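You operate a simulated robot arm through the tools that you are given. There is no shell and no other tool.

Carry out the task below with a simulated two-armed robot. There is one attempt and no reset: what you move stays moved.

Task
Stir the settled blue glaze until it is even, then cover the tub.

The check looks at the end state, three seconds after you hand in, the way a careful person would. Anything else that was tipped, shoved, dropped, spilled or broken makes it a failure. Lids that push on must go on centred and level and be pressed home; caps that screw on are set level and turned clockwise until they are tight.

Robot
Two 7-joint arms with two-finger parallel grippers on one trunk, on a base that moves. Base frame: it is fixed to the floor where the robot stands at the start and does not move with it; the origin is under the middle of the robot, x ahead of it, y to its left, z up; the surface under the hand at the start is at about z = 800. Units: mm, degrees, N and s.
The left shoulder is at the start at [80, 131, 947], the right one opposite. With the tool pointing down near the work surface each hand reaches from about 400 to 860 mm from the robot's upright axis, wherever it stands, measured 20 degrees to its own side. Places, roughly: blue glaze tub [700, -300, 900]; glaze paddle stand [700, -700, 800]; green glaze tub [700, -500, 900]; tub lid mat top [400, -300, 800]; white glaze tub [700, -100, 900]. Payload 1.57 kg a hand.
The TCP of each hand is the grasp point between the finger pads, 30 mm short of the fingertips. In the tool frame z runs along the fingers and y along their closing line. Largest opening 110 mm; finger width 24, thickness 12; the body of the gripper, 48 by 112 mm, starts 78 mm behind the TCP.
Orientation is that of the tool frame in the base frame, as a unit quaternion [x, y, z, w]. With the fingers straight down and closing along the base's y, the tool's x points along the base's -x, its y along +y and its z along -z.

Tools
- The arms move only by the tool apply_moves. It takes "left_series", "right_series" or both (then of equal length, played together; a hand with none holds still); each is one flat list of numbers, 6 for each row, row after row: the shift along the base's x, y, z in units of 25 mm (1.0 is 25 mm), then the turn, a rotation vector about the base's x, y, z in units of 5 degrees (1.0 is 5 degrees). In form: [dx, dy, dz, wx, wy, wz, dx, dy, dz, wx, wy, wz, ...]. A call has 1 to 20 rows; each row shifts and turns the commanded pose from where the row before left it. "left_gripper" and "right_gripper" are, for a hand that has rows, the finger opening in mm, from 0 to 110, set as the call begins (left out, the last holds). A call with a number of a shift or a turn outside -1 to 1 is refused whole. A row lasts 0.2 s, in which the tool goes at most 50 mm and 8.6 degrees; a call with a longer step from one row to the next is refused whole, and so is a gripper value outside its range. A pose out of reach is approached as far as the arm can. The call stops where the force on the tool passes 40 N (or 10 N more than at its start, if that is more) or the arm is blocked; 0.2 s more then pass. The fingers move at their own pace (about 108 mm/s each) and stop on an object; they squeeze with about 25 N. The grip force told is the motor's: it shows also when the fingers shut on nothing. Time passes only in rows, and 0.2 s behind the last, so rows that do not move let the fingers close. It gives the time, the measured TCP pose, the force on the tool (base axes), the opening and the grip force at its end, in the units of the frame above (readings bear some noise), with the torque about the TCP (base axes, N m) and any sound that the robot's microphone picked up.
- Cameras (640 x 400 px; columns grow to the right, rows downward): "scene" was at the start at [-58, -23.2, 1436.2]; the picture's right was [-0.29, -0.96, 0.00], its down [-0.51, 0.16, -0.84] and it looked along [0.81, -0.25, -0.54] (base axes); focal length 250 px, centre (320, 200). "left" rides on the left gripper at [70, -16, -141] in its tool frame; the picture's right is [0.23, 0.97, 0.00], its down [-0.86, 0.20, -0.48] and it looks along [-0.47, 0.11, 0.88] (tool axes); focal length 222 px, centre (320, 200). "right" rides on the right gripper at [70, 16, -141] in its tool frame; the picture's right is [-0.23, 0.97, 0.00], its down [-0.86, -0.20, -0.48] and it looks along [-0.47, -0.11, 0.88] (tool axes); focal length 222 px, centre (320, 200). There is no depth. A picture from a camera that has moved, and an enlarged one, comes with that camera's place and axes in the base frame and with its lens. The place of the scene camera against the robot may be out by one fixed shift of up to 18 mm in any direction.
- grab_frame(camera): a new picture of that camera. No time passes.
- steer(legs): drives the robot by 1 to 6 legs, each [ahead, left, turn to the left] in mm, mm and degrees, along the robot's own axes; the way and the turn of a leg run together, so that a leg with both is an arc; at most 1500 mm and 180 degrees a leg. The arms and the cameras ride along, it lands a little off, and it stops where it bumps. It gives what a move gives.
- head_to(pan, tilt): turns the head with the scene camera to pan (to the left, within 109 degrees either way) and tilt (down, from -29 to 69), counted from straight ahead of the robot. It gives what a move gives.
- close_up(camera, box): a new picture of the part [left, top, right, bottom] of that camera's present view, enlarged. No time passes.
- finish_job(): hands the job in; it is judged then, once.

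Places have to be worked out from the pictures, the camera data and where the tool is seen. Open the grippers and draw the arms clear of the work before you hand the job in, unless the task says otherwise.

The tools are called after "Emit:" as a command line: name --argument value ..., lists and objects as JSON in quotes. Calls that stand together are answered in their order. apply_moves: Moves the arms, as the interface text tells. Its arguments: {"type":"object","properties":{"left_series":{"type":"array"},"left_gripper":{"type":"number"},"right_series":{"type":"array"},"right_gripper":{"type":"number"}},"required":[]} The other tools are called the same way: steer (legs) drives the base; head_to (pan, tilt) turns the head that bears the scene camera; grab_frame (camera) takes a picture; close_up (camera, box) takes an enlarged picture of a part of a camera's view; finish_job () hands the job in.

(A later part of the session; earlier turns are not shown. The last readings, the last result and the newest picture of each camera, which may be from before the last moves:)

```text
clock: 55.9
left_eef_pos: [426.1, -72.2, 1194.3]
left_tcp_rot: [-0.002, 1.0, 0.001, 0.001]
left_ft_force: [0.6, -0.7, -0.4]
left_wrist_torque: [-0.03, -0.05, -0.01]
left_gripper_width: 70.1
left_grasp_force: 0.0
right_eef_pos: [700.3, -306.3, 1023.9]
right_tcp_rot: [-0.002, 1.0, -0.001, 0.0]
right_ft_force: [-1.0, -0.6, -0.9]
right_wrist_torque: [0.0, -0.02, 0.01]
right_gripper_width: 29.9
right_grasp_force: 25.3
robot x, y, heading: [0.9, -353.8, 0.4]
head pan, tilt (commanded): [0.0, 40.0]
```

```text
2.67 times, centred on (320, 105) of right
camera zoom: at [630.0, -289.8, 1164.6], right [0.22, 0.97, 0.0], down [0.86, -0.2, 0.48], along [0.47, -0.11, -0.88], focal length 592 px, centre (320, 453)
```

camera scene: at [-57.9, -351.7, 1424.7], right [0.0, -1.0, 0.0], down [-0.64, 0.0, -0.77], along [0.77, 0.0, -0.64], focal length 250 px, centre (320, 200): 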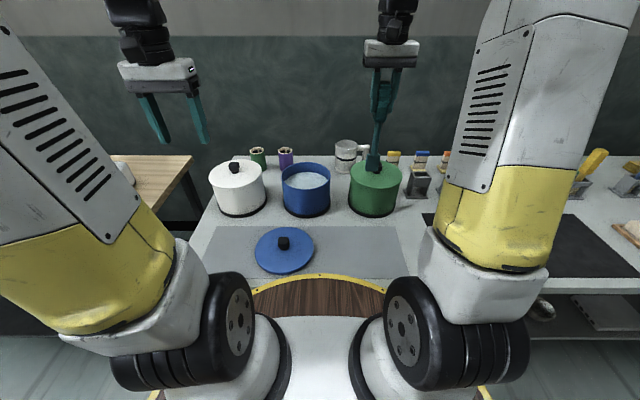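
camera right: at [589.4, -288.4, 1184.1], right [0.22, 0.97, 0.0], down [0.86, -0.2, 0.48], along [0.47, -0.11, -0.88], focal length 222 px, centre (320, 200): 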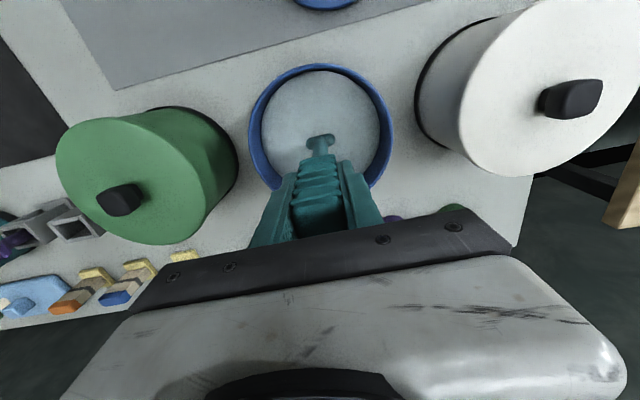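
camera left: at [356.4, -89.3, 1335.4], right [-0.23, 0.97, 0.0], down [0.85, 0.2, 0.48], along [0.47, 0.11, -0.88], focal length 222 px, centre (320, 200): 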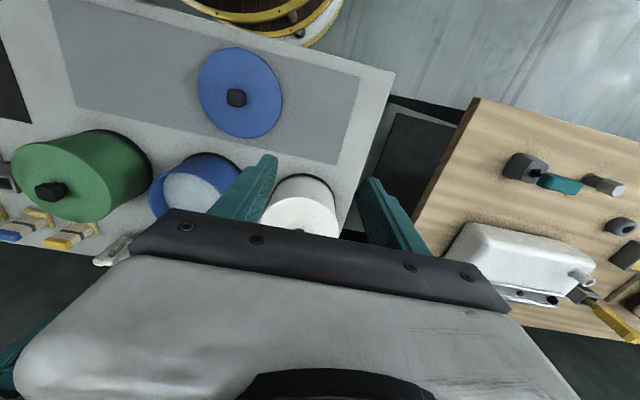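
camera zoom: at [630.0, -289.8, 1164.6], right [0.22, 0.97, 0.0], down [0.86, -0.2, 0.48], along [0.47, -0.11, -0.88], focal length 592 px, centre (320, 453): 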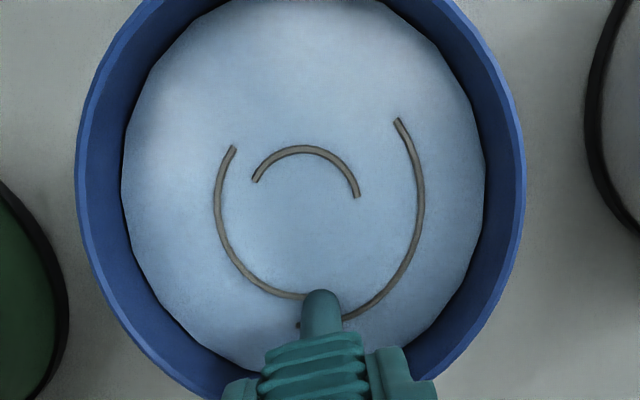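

The settled disc is gone but streaks remain, so it is not yet even. I keep stirring.

Emit:
apply_moves --right_series '[-0.1218, 0.6123, 0, 0, 0, 0, -0.3469, 0.519, 0, 0, 0, 0, -0.519, 0.3469, 0, 0, 0, 0, -0.6123, 0.1218, 0, 0, 0, 0, -0.6123, -0.1218, 0, 0, 0, 0, -0.519, -0.3469, 0, 0, 0, 0, -0.3469, -0.519, 0, 0, 0, 0, -0.1218, -0.6123, 0, 0, 0, 0, 0.1218, -0.6123, 0, 0, 0, 0, 0.3469, -0.519, 0, 0, 0, 0, 0.519, -0.3469, 0, 0, 0, 0, 0.6123, -0.1218, 0, 0, 0, 0, 0.6123, 0.1218, 0, 0, 0, 0, 0.519, 0.3469, 0, 0, 0, 0, 0.3469, 0.519, 0, 0, 0, 0, 0.1218, 0.6123, 0, 0, 0, 0]'

Emit:
apply_moves --right_series '[-0.1218, 0.6123, 0, 0, 0, 0, -0.3469, 0.519, 0, 0, 0, 0, -0.519, 0.3469, 0, 0, 0, 0, -0.6123, 0.1218, 0, 0, 0, 0, -0.6123, -0.1218, 0, 0, 0, 0, -0.519, -0.3469, 0, 0, 0, 0, -0.3469, -0.519, 0, 0, 0, 0, -0.1218, -0.6123, 0, 0, 0, 0, 0.1218, -0.6123, 0, 0, 0, 0, 0.3469, -0.519, 0, 0, 0, 0, 0.519, -0.3469, 0, 0, 0, 0, 0.6123, -0.1218, 0, 0, 0, 0, 0.6123, 0.1218, 0, 0, 0, 0, 0.519, 0.3469, 0, 0, 0, 0, 0.3469, 0.519, 0, 0, 0, 0, 0.1218, 0.6123, 0, 0, 0, 0]'

Emit:
close_up --camera "scene" --box '[240, 100, 400, 220]'

Emit:
close_up --camera "right" --box '[220, 30, 420, 180]'

```text
clock: 59.3
left_eef_pos: [425.8, -72.3, 1194.5]
left_tcp_rot: [-0.002, 1.0, 0.0, 0.001]
left_ft_force: [0.3, -0.6, -0.4]
left_wrist_torque: [0.0, -0.03, 0.01]
left_gripper_width: 70.0
left_grasp_force: 0.0
right_eef_pos: [699.3, -302.9, 1025.0]
right_tcp_rot: [-0.002, 1.0, 0.001, 0.0]
right_ft_force: [0.2, -0.7, -1.6]
right_wrist_torque: [0.02, -0.01, 0.02]
right_gripper_width: 29.6
right_grasp_force: 24.8
robot x, y, heading: [0.7, -352.9, 0.4]
head pan, tilt (commanded): [0.0, 40.0]
```

```text
clock: 62.7
left_eef_pos: [425.2, -72.2, 1194.0]
left_tcp_rot: [-0.002, 1.0, 0.0, 0.001]
left_ft_force: [-0.1, -0.2, 0.2]
left_wrist_torque: [-0.02, 0.01, -0.03]
left_gripper_width: 69.9
left_grasp_force: 0.0
right_eef_pos: [700.2, -304.8, 1023.4]
right_tcp_rot: [-0.001, 1.0, 0.0, 0.0]
right_ft_force: [0.6, 0.4, -2.0]
right_wrist_torque: [0.0, 0.01, -0.01]
right_gripper_width: 29.5
right_grasp_force: 25.6
robot x, y, heading: [1.7, -353.7, 0.4]
head pan, tilt (commanded): [0.0, 40.0]
```

```text
3.33 times, centred on (320, 160) of scene
camera zoom: at [-57.9, -351.5, 1424.7], right [0.0, -1.0, 0.0], down [-0.64, 0.0, -0.77], along [0.77, 0.0, -0.64], focal length 833 px, centre (320, 333)
```

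zoom: 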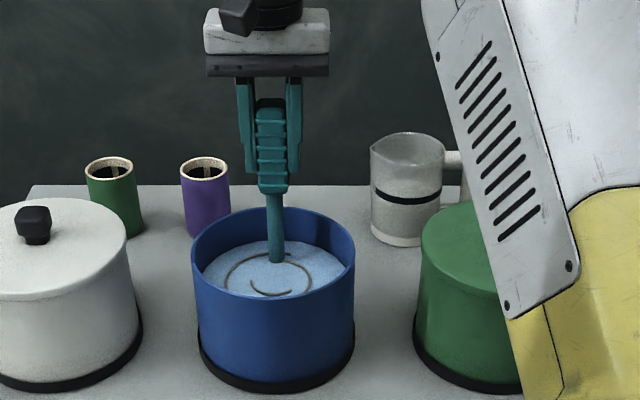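

```text
2.67 times, centred on (320, 105) of right
camera zoom: at [628.4, -288.4, 1164.9], right [0.22, 0.97, 0.0], down [0.86, -0.2, 0.48], along [0.47, -0.11, -0.88], focal length 592 px, centre (320, 453)
```

zoom: 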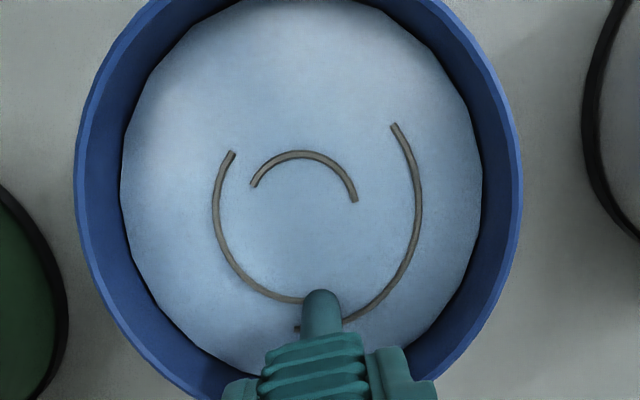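

Two more turns changed nothing, so I vary the path: a smaller 20 mm circle through the middle, 2.5 mm deeper.

Emit:
apply_moves --right_series '[-0.8, 0, 0, 0, 0, 0, 0, 0, -0.1, 0, 0, 0, -0.1528, 0.4702, 0, 0, 0, 0, -0.4, 0.2906, 0, 0, 0, 0, -0.4944, 0, 0, 0, 0, 0, -0.4, -0.2906, 0, 0, 0, 0, -0.1528, -0.4702, 0, 0, 0, 0, 0.1528, -0.4702, 0, 0, 0, 0, 0.4, -0.2906, 0, 0, 0, 0, 0.4944, 0, 0, 0, 0, 0, 0.4, 0.2906, 0, 0, 0, 0, 0.1528, 0.4702, 0, 0, 0, 0]'

Emit:
close_up --camera "right" --box '[220, 30, 420, 180]'

```text
clock: 65.3
left_eef_pos: [426.0, -73.0, 1193.0]
left_tcp_rot: [-0.002, 1.0, 0.001, 0.001]
left_ft_force: [0.2, 0.4, 0.5]
left_wrist_torque: [-0.02, 0.01, 0.01]
left_gripper_width: 69.8
left_grasp_force: 0.0
right_eef_pos: [681.6, -304.3, 1022.4]
right_tcp_rot: [-0.003, 1.0, 0.0, -0.001]
right_ft_force: [-0.1, -0.1, -1.9]
right_wrist_torque: [-0.01, 0.06, -0.03]
right_gripper_width: 29.8
right_grasp_force: 24.7
robot x, y, heading: [2.0, -355.5, 0.3]
head pan, tilt (commanded): [0.0, 40.0]
```

```text
2.67 times, centred on (320, 105) of right
camera zoom: at [610.8, -287.4, 1162.8], right [0.22, 0.97, 0.0], down [0.86, -0.2, 0.48], along [0.47, -0.11, -0.88], focal length 592 px, centre (320, 453)
```

zoom: 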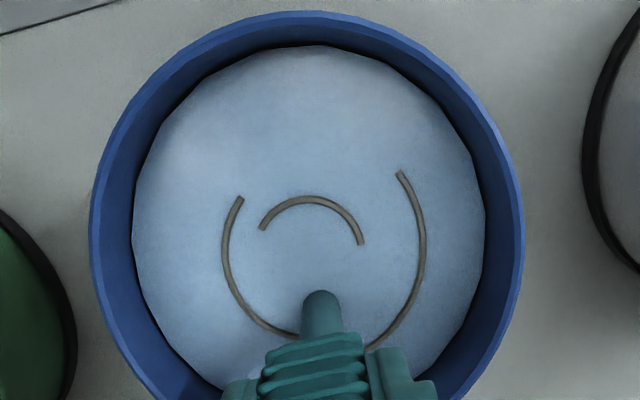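

Still unchanged. I feel for the bottom with small downward steps, to check whether the blade reaches the settled layer.

Emit:
apply_moves --right_series '[0, 0, -0.1, 0, 0, 0, 0, 0, 0, 0, 0, 0]'

Emit:
apply_moves --right_series '[0, 0, -0.1, 0, 0, 0, 0, 0, 0, 0, 0, 0]'

```text
clock: 65.9
left_eef_pos: [426.0, -72.1, 1195.0]
left_tcp_rot: [-0.002, 1.0, -0.001, 0.001]
left_ft_force: [0.1, 0.3, -0.5]
left_wrist_torque: [0.01, -0.02, 0.0]
left_gripper_width: 70.1
left_grasp_force: 0.1
right_eef_pos: [680.7, -304.7, 1018.9]
right_tcp_rot: [-0.002, 1.0, 0.0, 0.0]
right_ft_force: [0.0, -0.4, -1.3]
right_wrist_torque: [0.01, 0.0, -0.04]
right_gripper_width: 29.7
right_grasp_force: 25.1
robot x, y, heading: [1.3, -354.4, 0.5]
head pan, tilt (commanded): [0.0, 40.0]
```

```text
clock: 66.5
left_eef_pos: [426.5, -72.9, 1194.7]
left_tcp_rot: [-0.002, 1.0, 0.0, 0.001]
left_ft_force: [0.9, -0.8, 0.1]
left_wrist_torque: [0.01, 0.02, 0.0]
left_gripper_width: 70.0
left_grasp_force: 0.1
right_eef_pos: [679.8, -302.6, 1018.0]
right_tcp_rot: [-0.001, 1.0, 0.0, 0.0]
right_ft_force: [-0.1, 0.2, -1.4]
right_wrist_torque: [0.03, 0.01, 0.02]
right_gripper_width: 29.7
right_grasp_force: 24.7
robot x, y, heading: [0.1, -357.7, 0.3]
head pan, tilt (commanded): [0.0, 40.0]
```

No contact yet at TCP z≈1017. Two more small steps.

Emit:
apply_moves --right_series '[0, 0, -0.08, 0, 0, 0, 0, 0, 0, 0, 0, 0]'

Emit:
apply_moves --right_series '[0, 0, -0.08, 0, 0, 0, 0, 0, 0, 0, 0, 0]'

```text
clock: 67.1
left_eef_pos: [425.8, -72.0, 1194.0]
left_tcp_rot: [-0.002, 1.0, -0.001, 0.001]
left_ft_force: [-0.2, 0.4, 0.3]
left_wrist_torque: [0.0, 0.01, 0.0]
left_gripper_width: 70.0
left_grasp_force: 0.0
right_eef_pos: [680.5, -305.7, 1014.9]
right_tcp_rot: [-0.002, 1.0, -0.001, -0.001]
right_ft_force: [0.5, 1.0, -1.2]
right_wrist_torque: [-0.01, 0.02, 0.0]
right_gripper_width: 30.0
right_grasp_force: 24.7
robot x, y, heading: [-1.2, -353.3, 0.3]
head pan, tilt (commanded): [0.0, 40.0]
```

```text
clock: 67.7
left_eef_pos: [424.3, -72.7, 1194.2]
left_tcp_rot: [-0.001, 1.0, 0.0, 0.0]
left_ft_force: [-0.3, 0.2, 0.4]
left_wrist_torque: [0.0, 0.0, -0.04]
left_gripper_width: 69.9
left_grasp_force: 0.1
right_eef_pos: [681.0, -304.3, 1014.0]
right_tcp_rot: [-0.002, 1.0, 0.0, 0.0]
right_ft_force: [-4.1, -3.1, 14.1]
right_wrist_torque: [-0.49, 0.8, 0.01]
right_gripper_width: 30.0
right_grasp_force: 25.1
robot x, y, heading: [-1.2, -352.9, 0.1]
head pan, tilt (commanded): [0.0, 40.0]
```

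Bottom contact at TCP z≈1014. I raise 2.5 mm and do a wider 45 mm circle just above the bottom.

Emit:
apply_moves --right_series '[0, 0, 0.1, 0, 0, 0, 0.5, 0, 0, 0, 0, 0, 0.5, 0, 0, 0, 0, 0, -0.137, 0.6888, 0, 0, 0, 0, -0.3903, 0.5839, 0, 0, 0, 0, -0.5839, 0.3903, 0, 0, 0, 0, -0.6888, 0.137, 0, 0, 0, 0, -0.6888, -0.137, 0, 0, 0, 0, -0.5839, -0.3903, 0, 0, 0, 0, -0.3903, -0.5839, 0, 0, 0, 0, -0.137, -0.6888, 0, 0, 0, 0, 0.137, -0.6888, 0, 0, 0, 0, 0.3903, -0.5839, 0, 0, 0, 0, 0.5839, -0.3903, 0, 0, 0, 0, 0.6888, -0.137, 0, 0, 0, 0, 0.6888, 0.137, 0, 0, 0, 0, 0.5839, 0.3903, 0, 0, 0, 0, 0.3903, 0.5839, 0, 0, 0, 0, 0.137, 0.6888, 0, 0, 0, 0]'

Emit:
close_up --camera "right" --box '[220, 30, 420, 180]'

Emit:
close_up --camera "scene" --box '[270, 140, 350, 210]'

```text
clock: 71.7
left_eef_pos: [424.8, -71.3, 1193.3]
left_tcp_rot: [-0.002, 1.0, 0.0, 0.001]
left_ft_force: [-0.6, 0.6, 0.6]
left_wrist_torque: [0.05, -0.04, -0.02]
left_gripper_width: 70.1
left_grasp_force: 0.2
right_eef_pos: [705.4, -303.1, 1015.7]
right_tcp_rot: [-0.001, 1.0, 0.0, 0.0]
right_ft_force: [-0.7, -0.3, -1.1]
right_wrist_torque: [0.03, 0.0, -0.03]
right_gripper_width: 29.5
right_grasp_force: 24.7
robot x, y, heading: [-3.3, -354.8, 0.0]
head pan, tilt (commanded): [0.0, 40.0]
```

```text
2.67 times, centred on (320, 105) of right
camera zoom: at [634.8, -286.8, 1156.0], right [0.22, 0.97, 0.0], down [0.86, -0.2, 0.48], along [0.47, -0.11, -0.88], focal length 592 px, centre (320, 453)
```

zoom: 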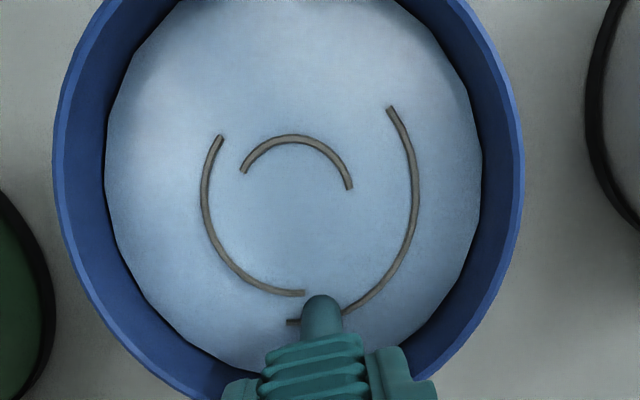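

```text
5.71 times, centred on (310, 175) of scene
camera zoom: at [-57.8, -351.5, 1424.7], right [0.0, -1.0, 0.0], down [-0.64, 0.0, -0.77], along [0.77, 0.0, -0.64], focal length 1428 px, centre (377, 343)
```

zoom: 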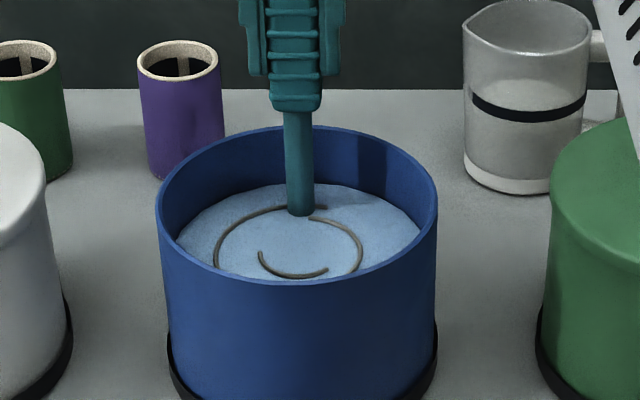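

The three swirl arcs persist and the colour is otherwise even. To test whether they are leftover streaks, I stir the other way round near the bottom.

Emit:
apply_moves --right_series '[-0.137, -0.6888, 0, 0, 0, 0, -0.3903, -0.5839, 0, 0, 0, 0, -0.5839, -0.3903, 0, 0, 0, 0, -0.6888, -0.137, 0, 0, 0, 0, -0.6888, 0.137, 0, 0, 0, 0, -0.5839, 0.3903, 0, 0, 0, 0, -0.3903, 0.5839, 0, 0, 0, 0, -0.137, 0.6888, 0, 0, 0, 0, 0.137, 0.6888, 0, 0, 0, 0, 0.3903, 0.5839, 0, 0, 0, 0, 0.5839, 0.3903, 0, 0, 0, 0, 0.6888, 0.137, 0, 0, 0, 0, 0.6888, -0.137, 0, 0, 0, 0, 0.5839, -0.3903, 0, 0, 0, 0, 0.3903, -0.5839, 0, 0, 0, 0, 0.137, -0.6888, 0, 0, 0, 0]'

Emit:
apply_moves --right_series '[-0.137, -0.6888, 0, 0, 0, 0, -0.3903, -0.5839, 0, 0, 0, 0, -0.5839, -0.3903, 0, 0, 0, 0, -0.6888, -0.137, 0, 0, 0, 0, -0.6888, 0.137, 0, 0, 0, 0, -0.5839, 0.3903, 0, 0, 0, 0, -0.3903, 0.5839, 0, 0, 0, 0, -0.137, 0.6888, 0, 0, 0, 0, 0.137, 0.6888, 0, 0, 0, 0, 0.3903, 0.5839, 0, 0, 0, 0, 0.5839, 0.3903, 0, 0, 0, 0, 0.6888, 0.137, 0, 0, 0, 0, 0.6888, -0.137, 0, 0, 0, 0, 0.5839, -0.3903, 0, 0, 0, 0, 0.3903, -0.5839, 0, 0, 0, 0, 0.137, -0.6888, 0, 0, 0, 0]'

Emit:
close_up --camera "right" --box '[220, 30, 420, 180]'

Emit:
close_up --camera "scene" --box '[270, 140, 350, 210]'

```text
clock: 75.1
left_eef_pos: [426.1, -71.4, 1195.0]
left_tcp_rot: [-0.002, 1.0, 0.0, 0.001]
left_ft_force: [-1.0, -0.1, -0.1]
left_wrist_torque: [-0.04, 0.01, 0.02]
left_gripper_width: 69.9
left_grasp_force: 0.0
right_eef_pos: [705.9, -306.2, 1014.2]
right_tcp_rot: [-0.001, 1.0, 0.001, 0.0]
right_ft_force: [-0.9, 1.5, 3.2]
right_wrist_torque: [0.19, 0.08, -0.02]
right_gripper_width: 29.8
right_grasp_force: 25.2
robot x, y, heading: [-0.8, -353.2, 0.3]
head pan, tilt (commanded): [0.0, 40.0]
```

```text
clock: 78.5
left_eef_pos: [426.7, -70.5, 1193.5]
left_tcp_rot: [-0.002, 1.0, 0.001, 0.001]
left_ft_force: [-0.8, 0.6, 0.0]
left_wrist_torque: [0.0, 0.0, 0.01]
left_gripper_width: 70.0
left_grasp_force: 0.1
right_eef_pos: [704.4, -303.6, 1014.7]
right_tcp_rot: [-0.002, 1.0, 0.0, 0.001]
right_ft_force: [-0.2, -0.3, -1.6]
right_wrist_torque: [-0.02, 0.02, 0.01]
right_gripper_width: 29.9
right_grasp_force: 24.9
robot x, y, heading: [3.0, -359.1, 0.1]
head pan, tilt (commanded): [0.0, 40.0]
```

```text
2.67 times, centred on (320, 105) of right
camera zoom: at [633.1, -287.0, 1155.9], right [0.22, 0.97, 0.0], down [0.86, -0.2, 0.48], along [0.47, -0.11, -0.88], focal length 592 px, centre (320, 453)
```

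zoom: 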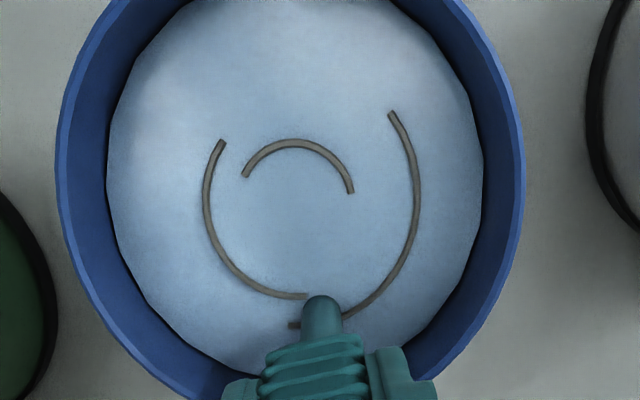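

```text
5.71 times, centred on (310, 175) of scene
camera zoom: at [-57.8, -351.2, 1424.7], right [0.0, -1.0, 0.0], down [-0.64, 0.0, -0.77], along [0.77, 0.0, -0.64], focal length 1428 px, centre (377, 343)
```

zoom: 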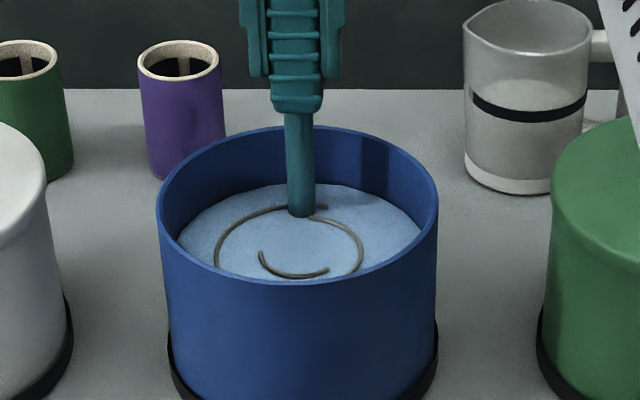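

The arcs appeared one by one as the settled disc shrank and don't change with depth or direction. As a last test I raise the blade to just below the surface and stir a 30 mm circle there.

Emit:
apply_moves --right_series '[-0.6, 0, 0.4, 0, 0, 0, 0, 0, 0.4, 0, 0, 0, -0.0913, 0.4592, 0, 0, 0, 0, -0.2602, 0.3893, 0, 0, 0, 0, -0.3893, 0.2602, 0, 0, 0, 0, -0.4592, 0.0913, 0, 0, 0, 0, -0.4592, -0.0913, 0, 0, 0, 0, -0.3893, -0.2602, 0, 0, 0, 0, -0.2602, -0.3893, 0, 0, 0, 0, -0.0913, -0.4592, 0, 0, 0, 0, 0.0913, -0.4592, 0, 0, 0, 0, 0.2602, -0.3893, 0, 0, 0, 0, 0.3893, -0.2602, 0, 0, 0, 0, 0.4592, -0.0913, 0, 0, 0, 0, 0.4592, 0.0913, 0, 0, 0, 0, 0.3893, 0.2602, 0, 0, 0, 0, 0.2602, 0.3893, 0, 0, 0, 0, 0.0913, 0.4592, 0, 0, 0, 0]'

Emit:
close_up --camera "right" --box '[220, 30, 420, 180]'

Emit:
grab_frame --camera "scene"

```text
clock: 82.3
left_eef_pos: [425.3, -70.9, 1193.6]
left_tcp_rot: [-0.001, 1.0, -0.001, 0.0]
left_ft_force: [0.0, -0.1, 0.0]
left_wrist_torque: [0.0, 0.0, 0.01]
left_gripper_width: 69.9
left_grasp_force: 0.0
right_eef_pos: [689.1, -303.6, 1033.4]
right_tcp_rot: [-0.002, 1.0, 0.0, 0.0]
right_ft_force: [-0.4, 0.2, -0.8]
right_wrist_torque: [0.04, 0.0, 0.0]
right_gripper_width: 30.0
right_grasp_force: 25.0
robot x, y, heading: [-1.5, -357.7, 0.5]
head pan, tilt (commanded): [0.0, 40.0]
```

```text
2.67 times, centred on (320, 105) of right
camera zoom: at [618.7, -286.9, 1174.3], right [0.22, 0.97, 0.0], down [0.86, -0.2, 0.48], along [0.47, -0.11, -0.88], focal length 592 px, centre (320, 453)
```

zoom: 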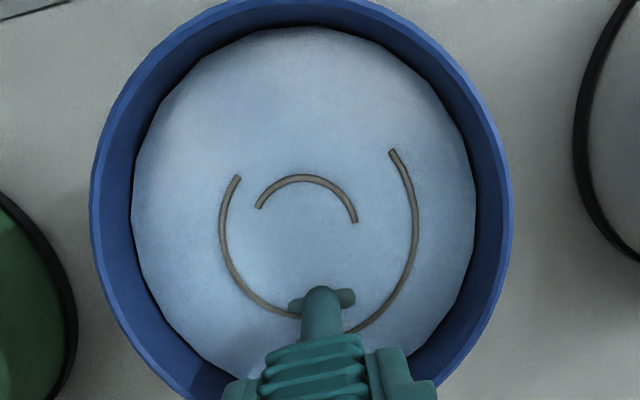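

```text
taken
camera scene: at [-57.9, -351.5, 1424.7], right [0.0, -1.0, 0.0], down [-0.64, 0.0, -0.77], along [0.77, 0.0, -0.64], focal length 250 px, centre (320, 200)
```

scene: 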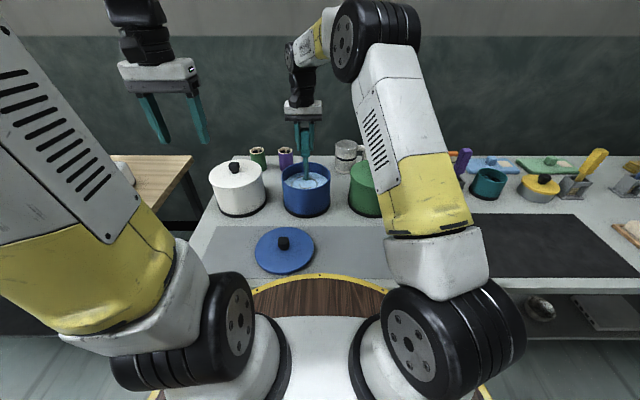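

The glaze is one even blue with no settled disc left; only static swirl marks remain, so I take it as stirred. I centre the paddle, raise it slowly until the tip is just above the surface, and let it drain there.

Emit:
apply_moves --right_series '[-0.6, 0, 0, 0, 0, 0, -0.6, 0, 0, 0, 0, 0, 0, 0, 0.3, 0, 0, 0, 0, 0, 0.4, 0, 0, 0, 0, 0, 0.4, 0, 0, 0, 0, 0, 0.4, 0, 0, 0, 0, 0, 0.4, 0, 0, 0, 0, 0, 0.4, 0, 0, 0, 0, 0, 0.4, 0, 0, 0, 0, 0, 0.3, 0, 0, 0, 0, 0, 0, 0, 0, 0, 0, 0, 0, 0, 0, 0, 0, 0, 0, 0, 0, 0, 0, 0, 0, 0, 0, 0, 0, 0, 0, 0, 0, 0, 0, 0, 0, 0, 0, 0, 0, 0, 0, 0, 0, 0, 0, 0, 0, 0, 0, 0]'

Emit:
close_up --camera "right" --box '[220, 30, 420, 180]'

Emit:
close_up --camera "scene" --box '[260, 110, 360, 220]'

```text
clock: 86.1
left_eef_pos: [426.0, -72.0, 1193.8]
left_tcp_rot: [-0.002, 1.0, 0.0, 0.0]
left_ft_force: [0.0, 0.1, -0.7]
left_wrist_torque: [0.0, -0.04, 0.0]
left_gripper_width: 70.1
left_grasp_force: 0.0
right_eef_pos: [661.1, -303.7, 1110.9]
right_tcp_rot: [-0.002, 1.0, 0.0, 0.0]
right_ft_force: [-0.1, 0.5, -1.5]
right_wrist_torque: [0.02, 0.01, -0.01]
right_gripper_width: 30.0
right_grasp_force: 25.1
robot x, y, heading: [1.1, -355.3, 0.1]
head pan, tilt (commanded): [0.0, 40.0]
```

```text
2.67 times, centred on (320, 105) of right
camera zoom: at [589.9, -287.1, 1250.7], right [0.22, 0.97, 0.0], down [0.86, -0.2, 0.48], along [0.47, -0.11, -0.88], focal length 592 px, centre (320, 453)
```

zoom: 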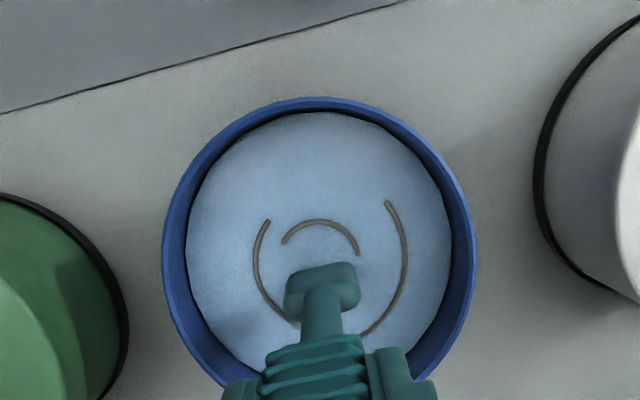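

```text
3.64 times, centred on (310, 165) of scene
camera zoom: at [-57.8, -351.4, 1424.7], right [0.0, -1.0, 0.0], down [-0.64, 0.0, -0.77], along [0.77, 0.0, -0.64], focal length 909 px, centre (356, 327)
```

zoom: 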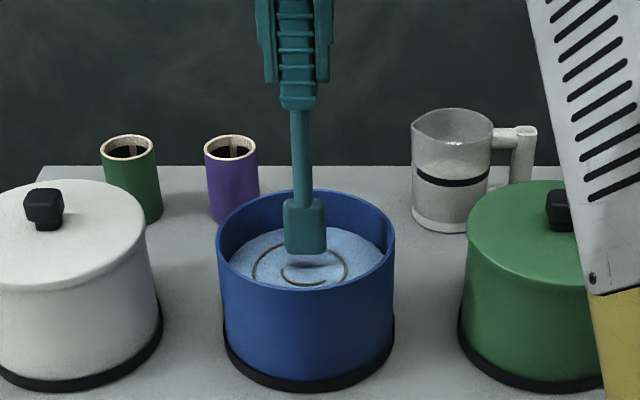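

The blade is out, centred over the tub and looks clean. I hold it here a few seconds more to drain, then lift it higher.

Emit:
apply_moves --right_series '[0, 0, 0, 0, 0, 0, 0, 0, 0, 0, 0, 0, 0, 0, 0, 0, 0, 0, 0, 0, 0, 0, 0, 0, 0, 0, 0, 0, 0, 0, 0, 0, 0, 0, 0, 0, 0, 0, 0, 0, 0, 0, 0, 0, 0, 0, 0, 0, 0, 0, 0, 0, 0, 0, 0, 0, 0, 0, 0, 0, 0, 0, 0, 0, 0, 0, 0, 0, 0, 0, 0, 0, 0, 0, 0, 0, 0, 0, 0, 0, 0, 0, 0, 0, 0, 0, 0, 0, 0, 0, 0, 0, 0, 0, 0, 0, 0, 0, 0, 0, 0, 0, 0, 0, 0, 0, 0, 0, 0, 0, 0, 0, 0, 0, 0, 0, 0, 0, 0, 0]'

Emit:
apply_moves --right_series '[0, 0, 0.6, 0, 0, 0, 0, 0, 0.8, 0, 0, 0, 0, 0, 0.8, 0, 0, 0, 0, 0, 0.8, 0, 0, 0, 0, 0, 0.6, 0, 0, 0, 0, 0, 0, 0, 0, 0, 0, 0, 0, 0, 0, 0]'

Emit:
close_up --camera "scene" --box '[240, 90, 400, 220]'

Emit:
grab_frame --camera "right"

```text
clock: 90.3
left_eef_pos: [426.3, -72.1, 1194.0]
left_tcp_rot: [-0.002, 1.0, 0.0, 0.001]
left_ft_force: [-0.1, 0.5, -0.8]
left_wrist_torque: [0.02, -0.01, -0.01]
left_gripper_width: 69.9
left_grasp_force: 0.1
right_eef_pos: [660.0, -303.6, 1108.8]
right_tcp_rot: [-0.002, 1.0, 0.0, 0.0]
right_ft_force: [-0.5, -0.7, -0.5]
right_wrist_torque: [-0.01, -0.01, -0.03]
right_gripper_width: 29.9
right_grasp_force: 25.5
robot x, y, heading: [-2.0, -353.4, 0.2]
head pan, tilt (commanded): [0.0, 40.0]
```

```text
clock: 91.9
left_eef_pos: [426.1, -73.0, 1194.1]
left_tcp_rot: [-0.003, 1.0, 0.0, 0.001]
left_ft_force: [-0.5, 0.7, 0.0]
left_wrist_torque: [-0.01, -0.01, 0.0]
left_gripper_width: 70.0
left_grasp_force: 0.0
right_eef_pos: [659.6, -306.5, 1199.0]
right_tcp_rot: [-0.002, 1.0, 0.0, 0.0]
right_ft_force: [1.4, 0.0, -2.3]
right_wrist_torque: [0.02, 0.0, 0.0]
right_gripper_width: 29.9
right_grasp_force: 25.3
robot x, y, heading: [2.9, -356.4, 0.0]
head pan, tilt (commanded): [0.0, 40.0]
```

```text
3.08 times, centred on (320, 155) of scene
camera zoom: at [-57.8, -351.4, 1424.7], right [0.0, -1.0, 0.0], down [-0.64, 0.0, -0.77], along [0.77, 0.0, -0.64], focal length 769 px, centre (320, 338)
```

zoom: 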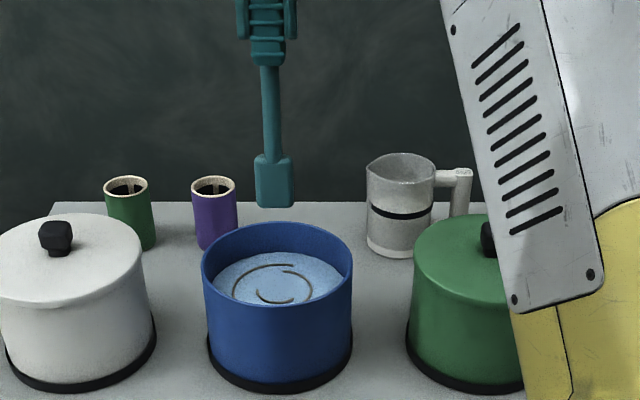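

```text
taken
camera right: at [589.7, -288.2, 1340.1], right [0.22, 0.97, 0.0], down [0.86, -0.2, 0.48], along [0.47, -0.11, -0.88], focal length 222 px, centre (320, 200)
```

right: 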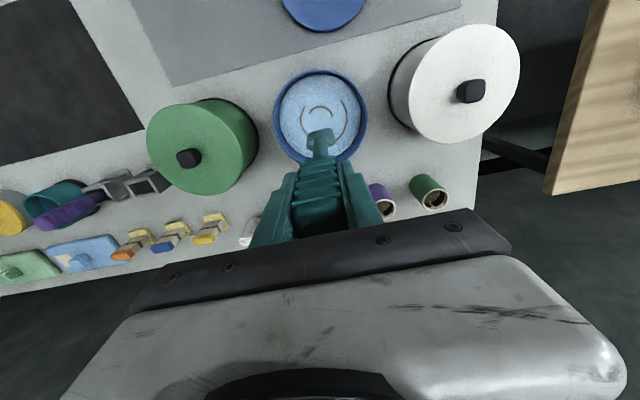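

No drips and the paddle is straight in the grip. I carry it back along the same route in front of the green tub.

Emit:
apply_moves --right_series '[-0.4, -0.4, 0, 0, 0, 0, -0.58, -0.95, 0, 0, 0, 0, -0.58, -0.95, 0, 0, 0, 0, -0.58, -0.95, 0, 0, 0, 0, -0.58, -0.95, 0, 0, 0, 0, -0.58, -0.95, 0, 0, 0, 0, 0, -0.95, 0, 0, 0, 0, 0, -0.95, 0, 0, 0, 0, 0, -0.95, 0, 0, 0, 0, 0, -0.95, 0, 0, 0, 0, 0, -0.95, 0, 0, 0, 0, 0, -0.95, 0, 0, 0, 0, 0, -0.95, 0, 0, 0, 0]'

Emit:
apply_moves --right_series '[0.4, -0.95, 0, 0, 0, 0, 0.6, -0.95, -0.3, 0, 0, 0, 0.6, -0.95, -0.3, 0, 0, 0, 0.6, -0.95, -0.3, 0, 0, 0, 0.6, -0.8, -0.3, 0, 0, 0, 0.6, -0.2, -0.3, 0, 0, 0, 0.6, 0, -0.2, 0, 0, 0, 0.6, 0, -0.2, 0, 0, 0, 0.4, 0, -0.2, 0, 0, 0, 0, 0, 0, 0, 0, 0]'

Emit:
grab_frame --camera "right"

Emit:
grab_frame --camera "scene"

```text
clock: 94.7
left_eef_pos: [425.0, -71.2, 1193.7]
left_tcp_rot: [-0.002, 1.0, 0.0, 0.001]
left_ft_force: [-0.1, 0.8, -0.1]
left_wrist_torque: [-0.04, -0.01, 0.02]
left_gripper_width: 70.3
left_grasp_force: 0.0
right_eef_pos: [578.9, -600.5, 1199.7]
right_tcp_rot: [-0.002, 1.0, -0.001, 0.0]
right_ft_force: [0.3, -0.1, -1.7]
right_wrist_torque: [-0.03, 0.05, -0.02]
right_gripper_width: 29.8
right_grasp_force: 24.9
robot x, y, heading: [1.3, -353.5, 0.2]
head pan, tilt (commanded): [0.0, 40.0]
```

```text
clock: 96.9
left_eef_pos: [425.6, -72.8, 1193.9]
left_tcp_rot: [-0.002, 1.0, 0.001, 0.001]
left_ft_force: [0.5, -1.6, -0.1]
left_wrist_torque: [-0.03, 0.01, -0.02]
left_gripper_width: 70.0
left_grasp_force: 0.1
right_eef_pos: [703.0, -721.5, 1145.4]
right_tcp_rot: [-0.001, 1.0, 0.0, 0.0]
right_ft_force: [0.4, 0.4, -1.2]
right_wrist_torque: [0.02, -0.05, 0.0]
right_gripper_width: 30.0
right_grasp_force: 25.1
robot x, y, heading: [0.9, -354.7, 0.1]
head pan, tilt (commanded): [0.0, 40.0]
```

```text
taken
camera right: at [632.0, -704.1, 1286.5], right [0.22, 0.97, 0.0], down [0.86, -0.2, 0.48], along [0.47, -0.11, -0.88], focal length 222 px, centre (320, 200)
```

right: 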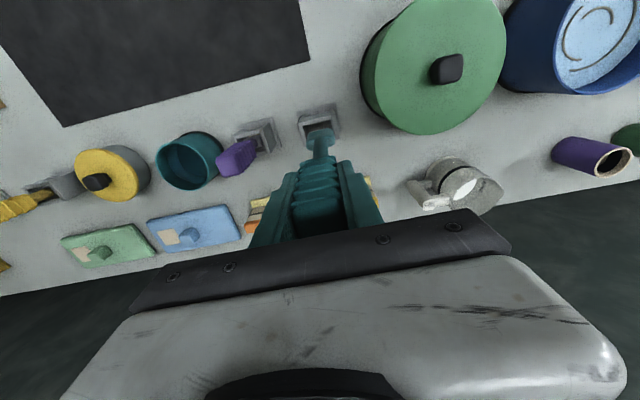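

```text
taken
camera scene: at [-57.8, -351.5, 1424.7], right [0.0, -1.0, 0.0], down [-0.64, 0.0, -0.77], along [0.77, 0.0, -0.64], focal length 250 px, centre (320, 200)
```

scene: 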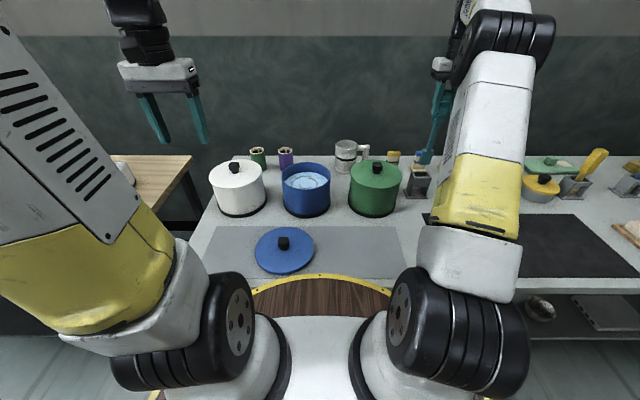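

I am 5 mm short in x and 4 mm off in y of the stand pose (708,-726). I correct, take repeated readings and look closely before inserting.

Emit:
apply_moves --right_series '[0.2, -0.17, 0, 0, 0, 0, 0, 0, 0, 0, 0, 0]'

Emit:
apply_moves --right_series '[0, 0, 0, 0, 0, 0]'

Emit:
apply_moves --right_series '[0, 0, 0, 0, 0, 0]'

Emit:
close_up --camera "right" --box '[260, 70, 380, 180]'

Emit:
close_up --camera "scene" --box '[380, 90, 470, 210]'

```text
clock: 97.5
left_eef_pos: [425.1, -73.4, 1194.8]
left_tcp_rot: [-0.002, 1.0, -0.001, 0.001]
left_ft_force: [0.1, -0.4, 0.6]
left_wrist_torque: [-0.05, 0.01, 0.04]
left_gripper_width: 70.0
left_grasp_force: 0.1
right_eef_pos: [707.2, -725.6, 1147.3]
right_tcp_rot: [-0.002, 1.0, -0.001, 0.0]
right_ft_force: [0.3, -0.2, -1.3]
right_wrist_torque: [0.06, 0.03, 0.0]
right_gripper_width: 29.7
right_grasp_force: 25.3
robot x, y, heading: [-0.2, -356.8, 0.3]
head pan, tilt (commanded): [0.0, 40.0]
```

```text
clock: 97.9
left_eef_pos: [426.4, -72.3, 1194.5]
left_tcp_rot: [-0.001, 1.0, 0.0, 0.001]
left_ft_force: [0.3, -0.2, -0.7]
left_wrist_torque: [-0.01, -0.01, 0.02]
left_gripper_width: 70.0
left_grasp_force: 0.0
right_eef_pos: [707.3, -725.5, 1146.3]
right_tcp_rot: [-0.001, 1.0, -0.001, 0.0]
right_ft_force: [0.5, 0.4, -1.3]
right_wrist_torque: [0.01, 0.03, 0.0]
right_gripper_width: 29.8
right_grasp_force: 25.0
robot x, y, heading: [1.2, -354.9, 0.1]
head pan, tilt (commanded): [0.0, 40.0]
```

```text
clock: 98.3
left_eef_pos: [426.3, -72.5, 1194.1]
left_tcp_rot: [-0.002, 1.0, 0.0, 0.001]
left_ft_force: [-0.1, -0.2, 0.6]
left_wrist_torque: [0.04, -0.02, -0.04]
left_gripper_width: 69.9
left_grasp_force: 0.0
right_eef_pos: [706.8, -724.3, 1146.9]
right_tcp_rot: [-0.002, 1.0, 0.0, 0.0]
right_ft_force: [0.4, -0.7, -2.0]
right_wrist_torque: [0.0, 0.01, 0.0]
right_gripper_width: 30.0
right_grasp_force: 24.4
robot x, y, heading: [0.4, -353.6, 0.2]
head pan, tilt (commanded): [0.0, 40.0]
```

```text
3.64 times, centred on (320, 125) of right
camera zoom: at [636.9, -708.2, 1287.4], right [0.22, 0.97, 0.0], down [0.86, -0.2, 0.48], along [0.47, -0.11, -0.88], focal length 808 px, centre (320, 473)
```

zoom: 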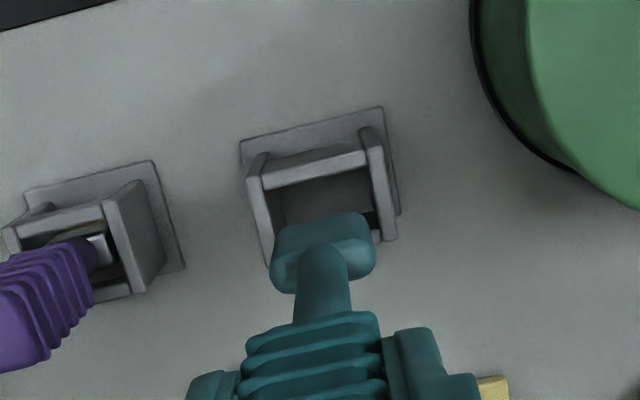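

```text
3.33 times, centred on (425, 150) of scene
camera zoom: at [-57.8, -351.5, 1424.7], right [0.0, -1.0, 0.0], down [-0.64, 0.0, -0.77], along [0.77, 0.0, -0.64], focal length 833 px, centre (-30, 367)
```

zoom: 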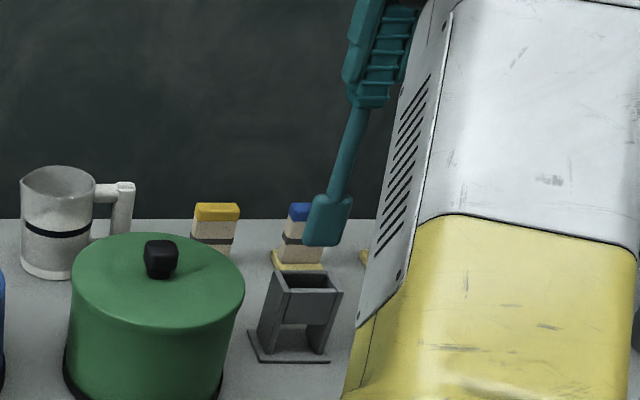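

The pose is within about 1 mm of the lift-out pose. I nudge the last millimetre and lower until the tip should be just entering the stand.

Emit:
apply_moves --right_series '[0.04, -0.03, -0.4, 0, 0, 0, 0, 0, -0.5, 0, 0, 0, 0, 0, -0.5, 0, 0, 0, 0, 0, -0.4, 0, 0, 0, 0, 0, 0, 0, 0, 0]'

Emit:
close_up --camera "right" --box '[260, 70, 380, 180]'

Emit:
close_up --camera "scene" --box '[380, 90, 470, 210]'

```text
clock: 99.5
left_eef_pos: [426.5, -72.2, 1193.9]
left_tcp_rot: [-0.001, 1.0, 0.0, 0.002]
left_ft_force: [-0.1, -0.2, 0.9]
left_wrist_torque: [0.01, 0.01, -0.01]
left_gripper_width: 70.0
left_grasp_force: 0.0
right_eef_pos: [708.5, -725.8, 1103.2]
right_tcp_rot: [-0.002, 1.0, -0.001, -0.001]
right_ft_force: [0.5, -0.5, -0.6]
right_wrist_torque: [-0.03, 0.01, -0.02]
right_gripper_width: 29.4
right_grasp_force: 25.2
robot x, y, heading: [0.0, -353.7, 0.1]
head pan, tilt (commanded): [0.0, 40.0]
```

```text
3.64 times, centred on (320, 125) of right
camera zoom: at [638.7, -708.3, 1243.9], right [0.22, 0.97, 0.0], down [0.86, -0.2, 0.48], along [0.47, -0.11, -0.88], focal length 808 px, centre (320, 473)
```

zoom: 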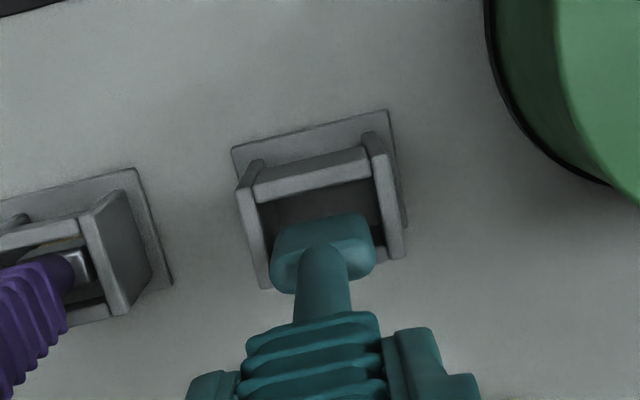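

```text
3.33 times, centred on (425, 150) of scene
camera zoom: at [-57.8, -351.5, 1424.7], right [0.0, -1.0, 0.0], down [-0.64, 0.0, -0.77], along [0.77, 0.0, -0.64], focal length 833 px, centre (-30, 367)
```

zoom: 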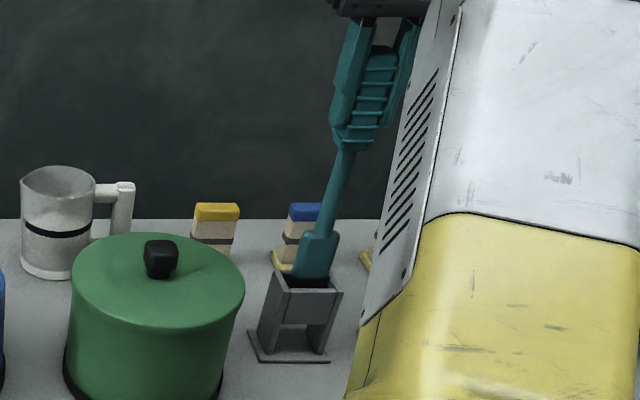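

The blade tip is lined up with the stand's slot. I continue lowering in modest steps to just above the rest height.

Emit:
apply_moves --right_series '[0, 0, -0.4, 0, 0, 0, 0, 0, -0.5, 0, 0, 0, 0, 0, -0.5, 0, 0, 0, 0, 0, -0.5, 0, 0, 0, 0, 0, -0.5, 0, 0, 0, 0, 0, -0.4, 0, 0, 0, 0, 0, -0.3, 0, 0, 0, 0, 0, 0, 0, 0, 0]'

Emit:
close_up --camera "right" --box '[260, 70, 380, 180]'

Emit:
close_up --camera "scene" --box '[380, 90, 470, 210]'

```text
clock: 101.3
left_eef_pos: [426.3, -72.1, 1194.7]
left_tcp_rot: [-0.001, 1.0, 0.001, 0.001]
left_ft_force: [0.3, -0.1, -0.5]
left_wrist_torque: [-0.02, -0.03, 0.05]
left_gripper_width: 70.1
left_grasp_force: 0.1
right_eef_pos: [707.8, -726.5, 1023.8]
right_tcp_rot: [-0.001, 1.0, 0.0, 0.0]
right_ft_force: [-0.2, -0.4, -2.0]
right_wrist_torque: [0.03, 0.0, 0.01]
right_gripper_width: 29.8
right_grasp_force: 25.5
robot x, y, heading: [4.1, -356.1, 0.3]
head pan, tilt (commanded): [0.0, 40.0]
```

```text
3.64 times, centred on (320, 125) of right
camera zoom: at [637.6, -709.4, 1165.5], right [0.22, 0.97, 0.0], down [0.86, -0.2, 0.48], along [0.47, -0.11, -0.88], focal length 808 px, centre (320, 473)
```

zoom: 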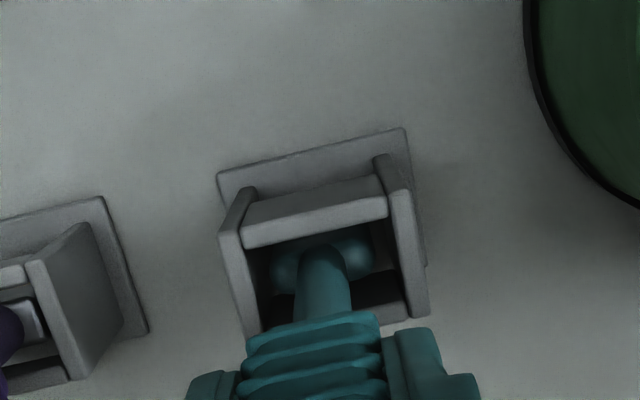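

```text
3.33 times, centred on (425, 150) of scene
camera zoom: at [-57.8, -351.5, 1424.7], right [0.0, -1.0, 0.0], down [-0.64, 0.0, -0.77], along [0.77, 0.0, -0.64], focal length 833 px, centre (-30, 367)
```

zoom: 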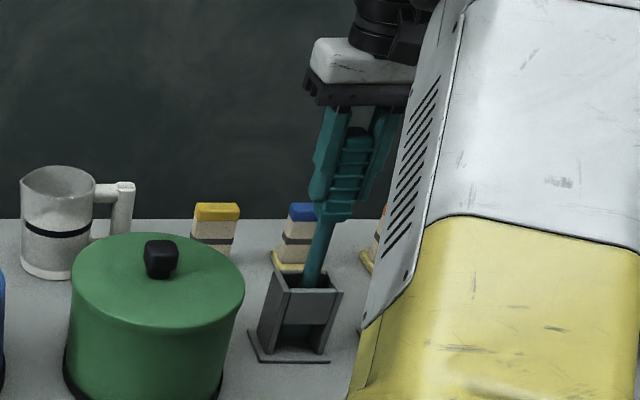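

It is nearly home. I lower the last ~8 mm in 2 mm steps until it rests.

Emit:
apply_moves --right_series '[0, 0, -0.1, 0, 0, 0, 0, 0, -0.1, 0, 0, 0, 0, 0, 0, 0, 0, 0]'

Emit:
apply_moves --right_series '[0, 0, -0.08, 0, 0, 0, 0, 0, 0, 0, 0, 0]'

Emit:
apply_moves --right_series '[0, 0, -0.06, 0, 0, 0, 0, 0, 0, 0, 0, 0]'

```text
clock: 102.1
left_eef_pos: [426.0, -72.3, 1193.3]
left_tcp_rot: [-0.002, 1.0, 0.0, 0.001]
left_ft_force: [-0.7, 0.1, 0.0]
left_wrist_torque: [0.0, 0.02, 0.01]
left_gripper_width: 69.8
left_grasp_force: 0.0
right_eef_pos: [709.0, -724.1, 1019.9]
right_tcp_rot: [-0.002, 1.0, -0.001, 0.001]
right_ft_force: [-0.5, -0.3, -0.6]
right_wrist_torque: [0.02, 0.0, 0.01]
right_gripper_width: 29.8
right_grasp_force: 23.9
robot x, y, heading: [-1.4, -357.7, 0.6]
head pan, tilt (commanded): [0.0, 40.0]
```

```text
clock: 102.7
left_eef_pos: [426.2, -71.4, 1195.5]
left_tcp_rot: [-0.001, 1.0, -0.001, 0.001]
left_ft_force: [-1.2, 0.4, -0.3]
left_wrist_torque: [0.0, -0.02, -0.01]
left_gripper_width: 70.1
left_grasp_force: 0.1
right_eef_pos: [708.3, -726.4, 1018.1]
right_tcp_rot: [-0.002, 1.0, 0.0, 0.0]
right_ft_force: [-0.8, -0.5, -1.5]
right_wrist_torque: [0.02, 0.0, 0.01]
right_gripper_width: 29.9
right_grasp_force: 25.8
robot x, y, heading: [0.7, -356.4, 0.2]
head pan, tilt (commanded): [0.0, 40.0]
```

```text
clock: 103.3
left_eef_pos: [425.9, -71.8, 1195.0]
left_tcp_rot: [-0.002, 1.0, 0.0, 0.001]
left_ft_force: [0.1, -0.3, -0.6]
left_wrist_torque: [-0.01, 0.02, 0.0]
left_gripper_width: 69.9
left_grasp_force: 0.1
right_eef_pos: [709.1, -725.7, 1015.4]
right_tcp_rot: [-0.002, 1.0, 0.0, 0.0]
right_ft_force: [-0.2, 0.7, -2.2]
right_wrist_torque: [0.01, -0.01, -0.01]
right_gripper_width: 29.6
right_grasp_force: 25.5
robot x, y, heading: [-1.8, -359.4, 0.2]
head pan, tilt (commanded): [0.0, 40.0]
```

Still free at z≈1016. One or two more tiny steps until the paddle touches down.

Emit:
apply_moves --right_series '[0, 0, -0.05, 0, 0, 0, 0, 0, 0, 0, 0, 0]'

Emit:
close_up --camera "scene" --box '[380, 90, 470, 210]'

```text
clock: 103.9
left_eef_pos: [424.8, -72.5, 1194.5]
left_tcp_rot: [-0.002, 1.0, -0.001, 0.001]
left_ft_force: [-0.2, 0.4, 0.1]
left_wrist_torque: [-0.02, -0.01, 0.03]
left_gripper_width: 70.2
left_grasp_force: 0.1
right_eef_pos: [710.1, -723.4, 1014.9]
right_tcp_rot: [-0.003, 1.0, 0.001, 0.0]
right_ft_force: [0.3, 0.5, -0.7]
right_wrist_torque: [0.02, -0.03, -0.02]
right_gripper_width: 30.1
right_grasp_force: 25.0
robot x, y, heading: [-0.5, -352.2, 0.1]
head pan, tilt (commanded): [0.0, 40.0]
```

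```text
3.33 times, centred on (425, 150) of scene
camera zoom: at [-57.8, -351.5, 1424.7], right [0.0, -1.0, 0.0], down [-0.64, 0.0, -0.77], along [0.77, 0.0, -0.64], focal length 833 px, centre (-30, 367)
```

zoom: 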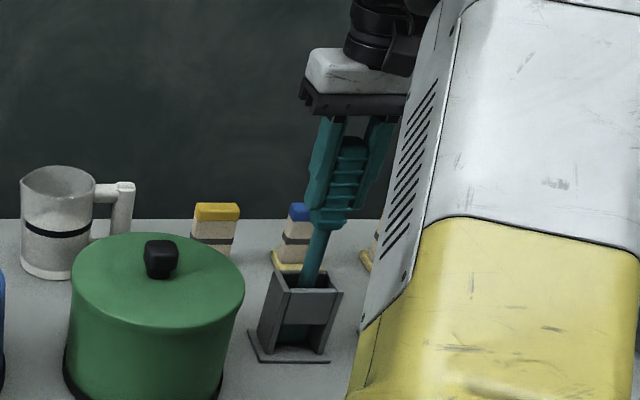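

The height now equals the original grasp height within reading noise. One more 1.2 mm step to confirm it rests.

Emit:
apply_moves --right_series '[0, 0, -0.05, 0, 0, 0, 0, 0, 0, 0, 0, 0]'

Emit:
apply_moves --right_series '[0, 0, 0, 0, 0, 0]'

```text
clock: 104.5
left_eef_pos: [426.2, -70.5, 1193.9]
left_tcp_rot: [-0.001, 1.0, 0.0, 0.0]
left_ft_force: [0.1, 0.2, 0.0]
left_wrist_torque: [0.0, 0.0, 0.02]
left_gripper_width: 69.9
left_grasp_force: 0.2
right_eef_pos: [707.6, -725.4, 1013.5]
right_tcp_rot: [-0.003, 1.0, 0.0, -0.001]
right_ft_force: [0.4, 0.0, 0.6]
right_wrist_torque: [0.05, -0.01, 0.0]
right_gripper_width: 29.9
right_grasp_force: 24.7
robot x, y, heading: [2.2, -353.9, 0.0]
head pan, tilt (commanded): [0.0, 40.0]
```

```text
clock: 104.9
left_eef_pos: [424.9, -72.5, 1193.3]
left_tcp_rot: [-0.001, 1.0, 0.001, 0.001]
left_ft_force: [-0.4, -0.4, -1.0]
left_wrist_torque: [0.02, -0.03, -0.02]
left_gripper_width: 70.0
left_grasp_force: 0.2
right_eef_pos: [709.1, -725.6, 1013.9]
right_tcp_rot: [-0.002, 1.0, 0.0, 0.0]
right_ft_force: [0.7, 1.3, 2.8]
right_wrist_torque: [0.14, -0.03, -0.04]
right_gripper_width: 29.9
right_grasp_force: 25.2
robot x, y, heading: [3.3, -355.3, 0.3]
head pan, tilt (commanded): [0.0, 40.0]
```

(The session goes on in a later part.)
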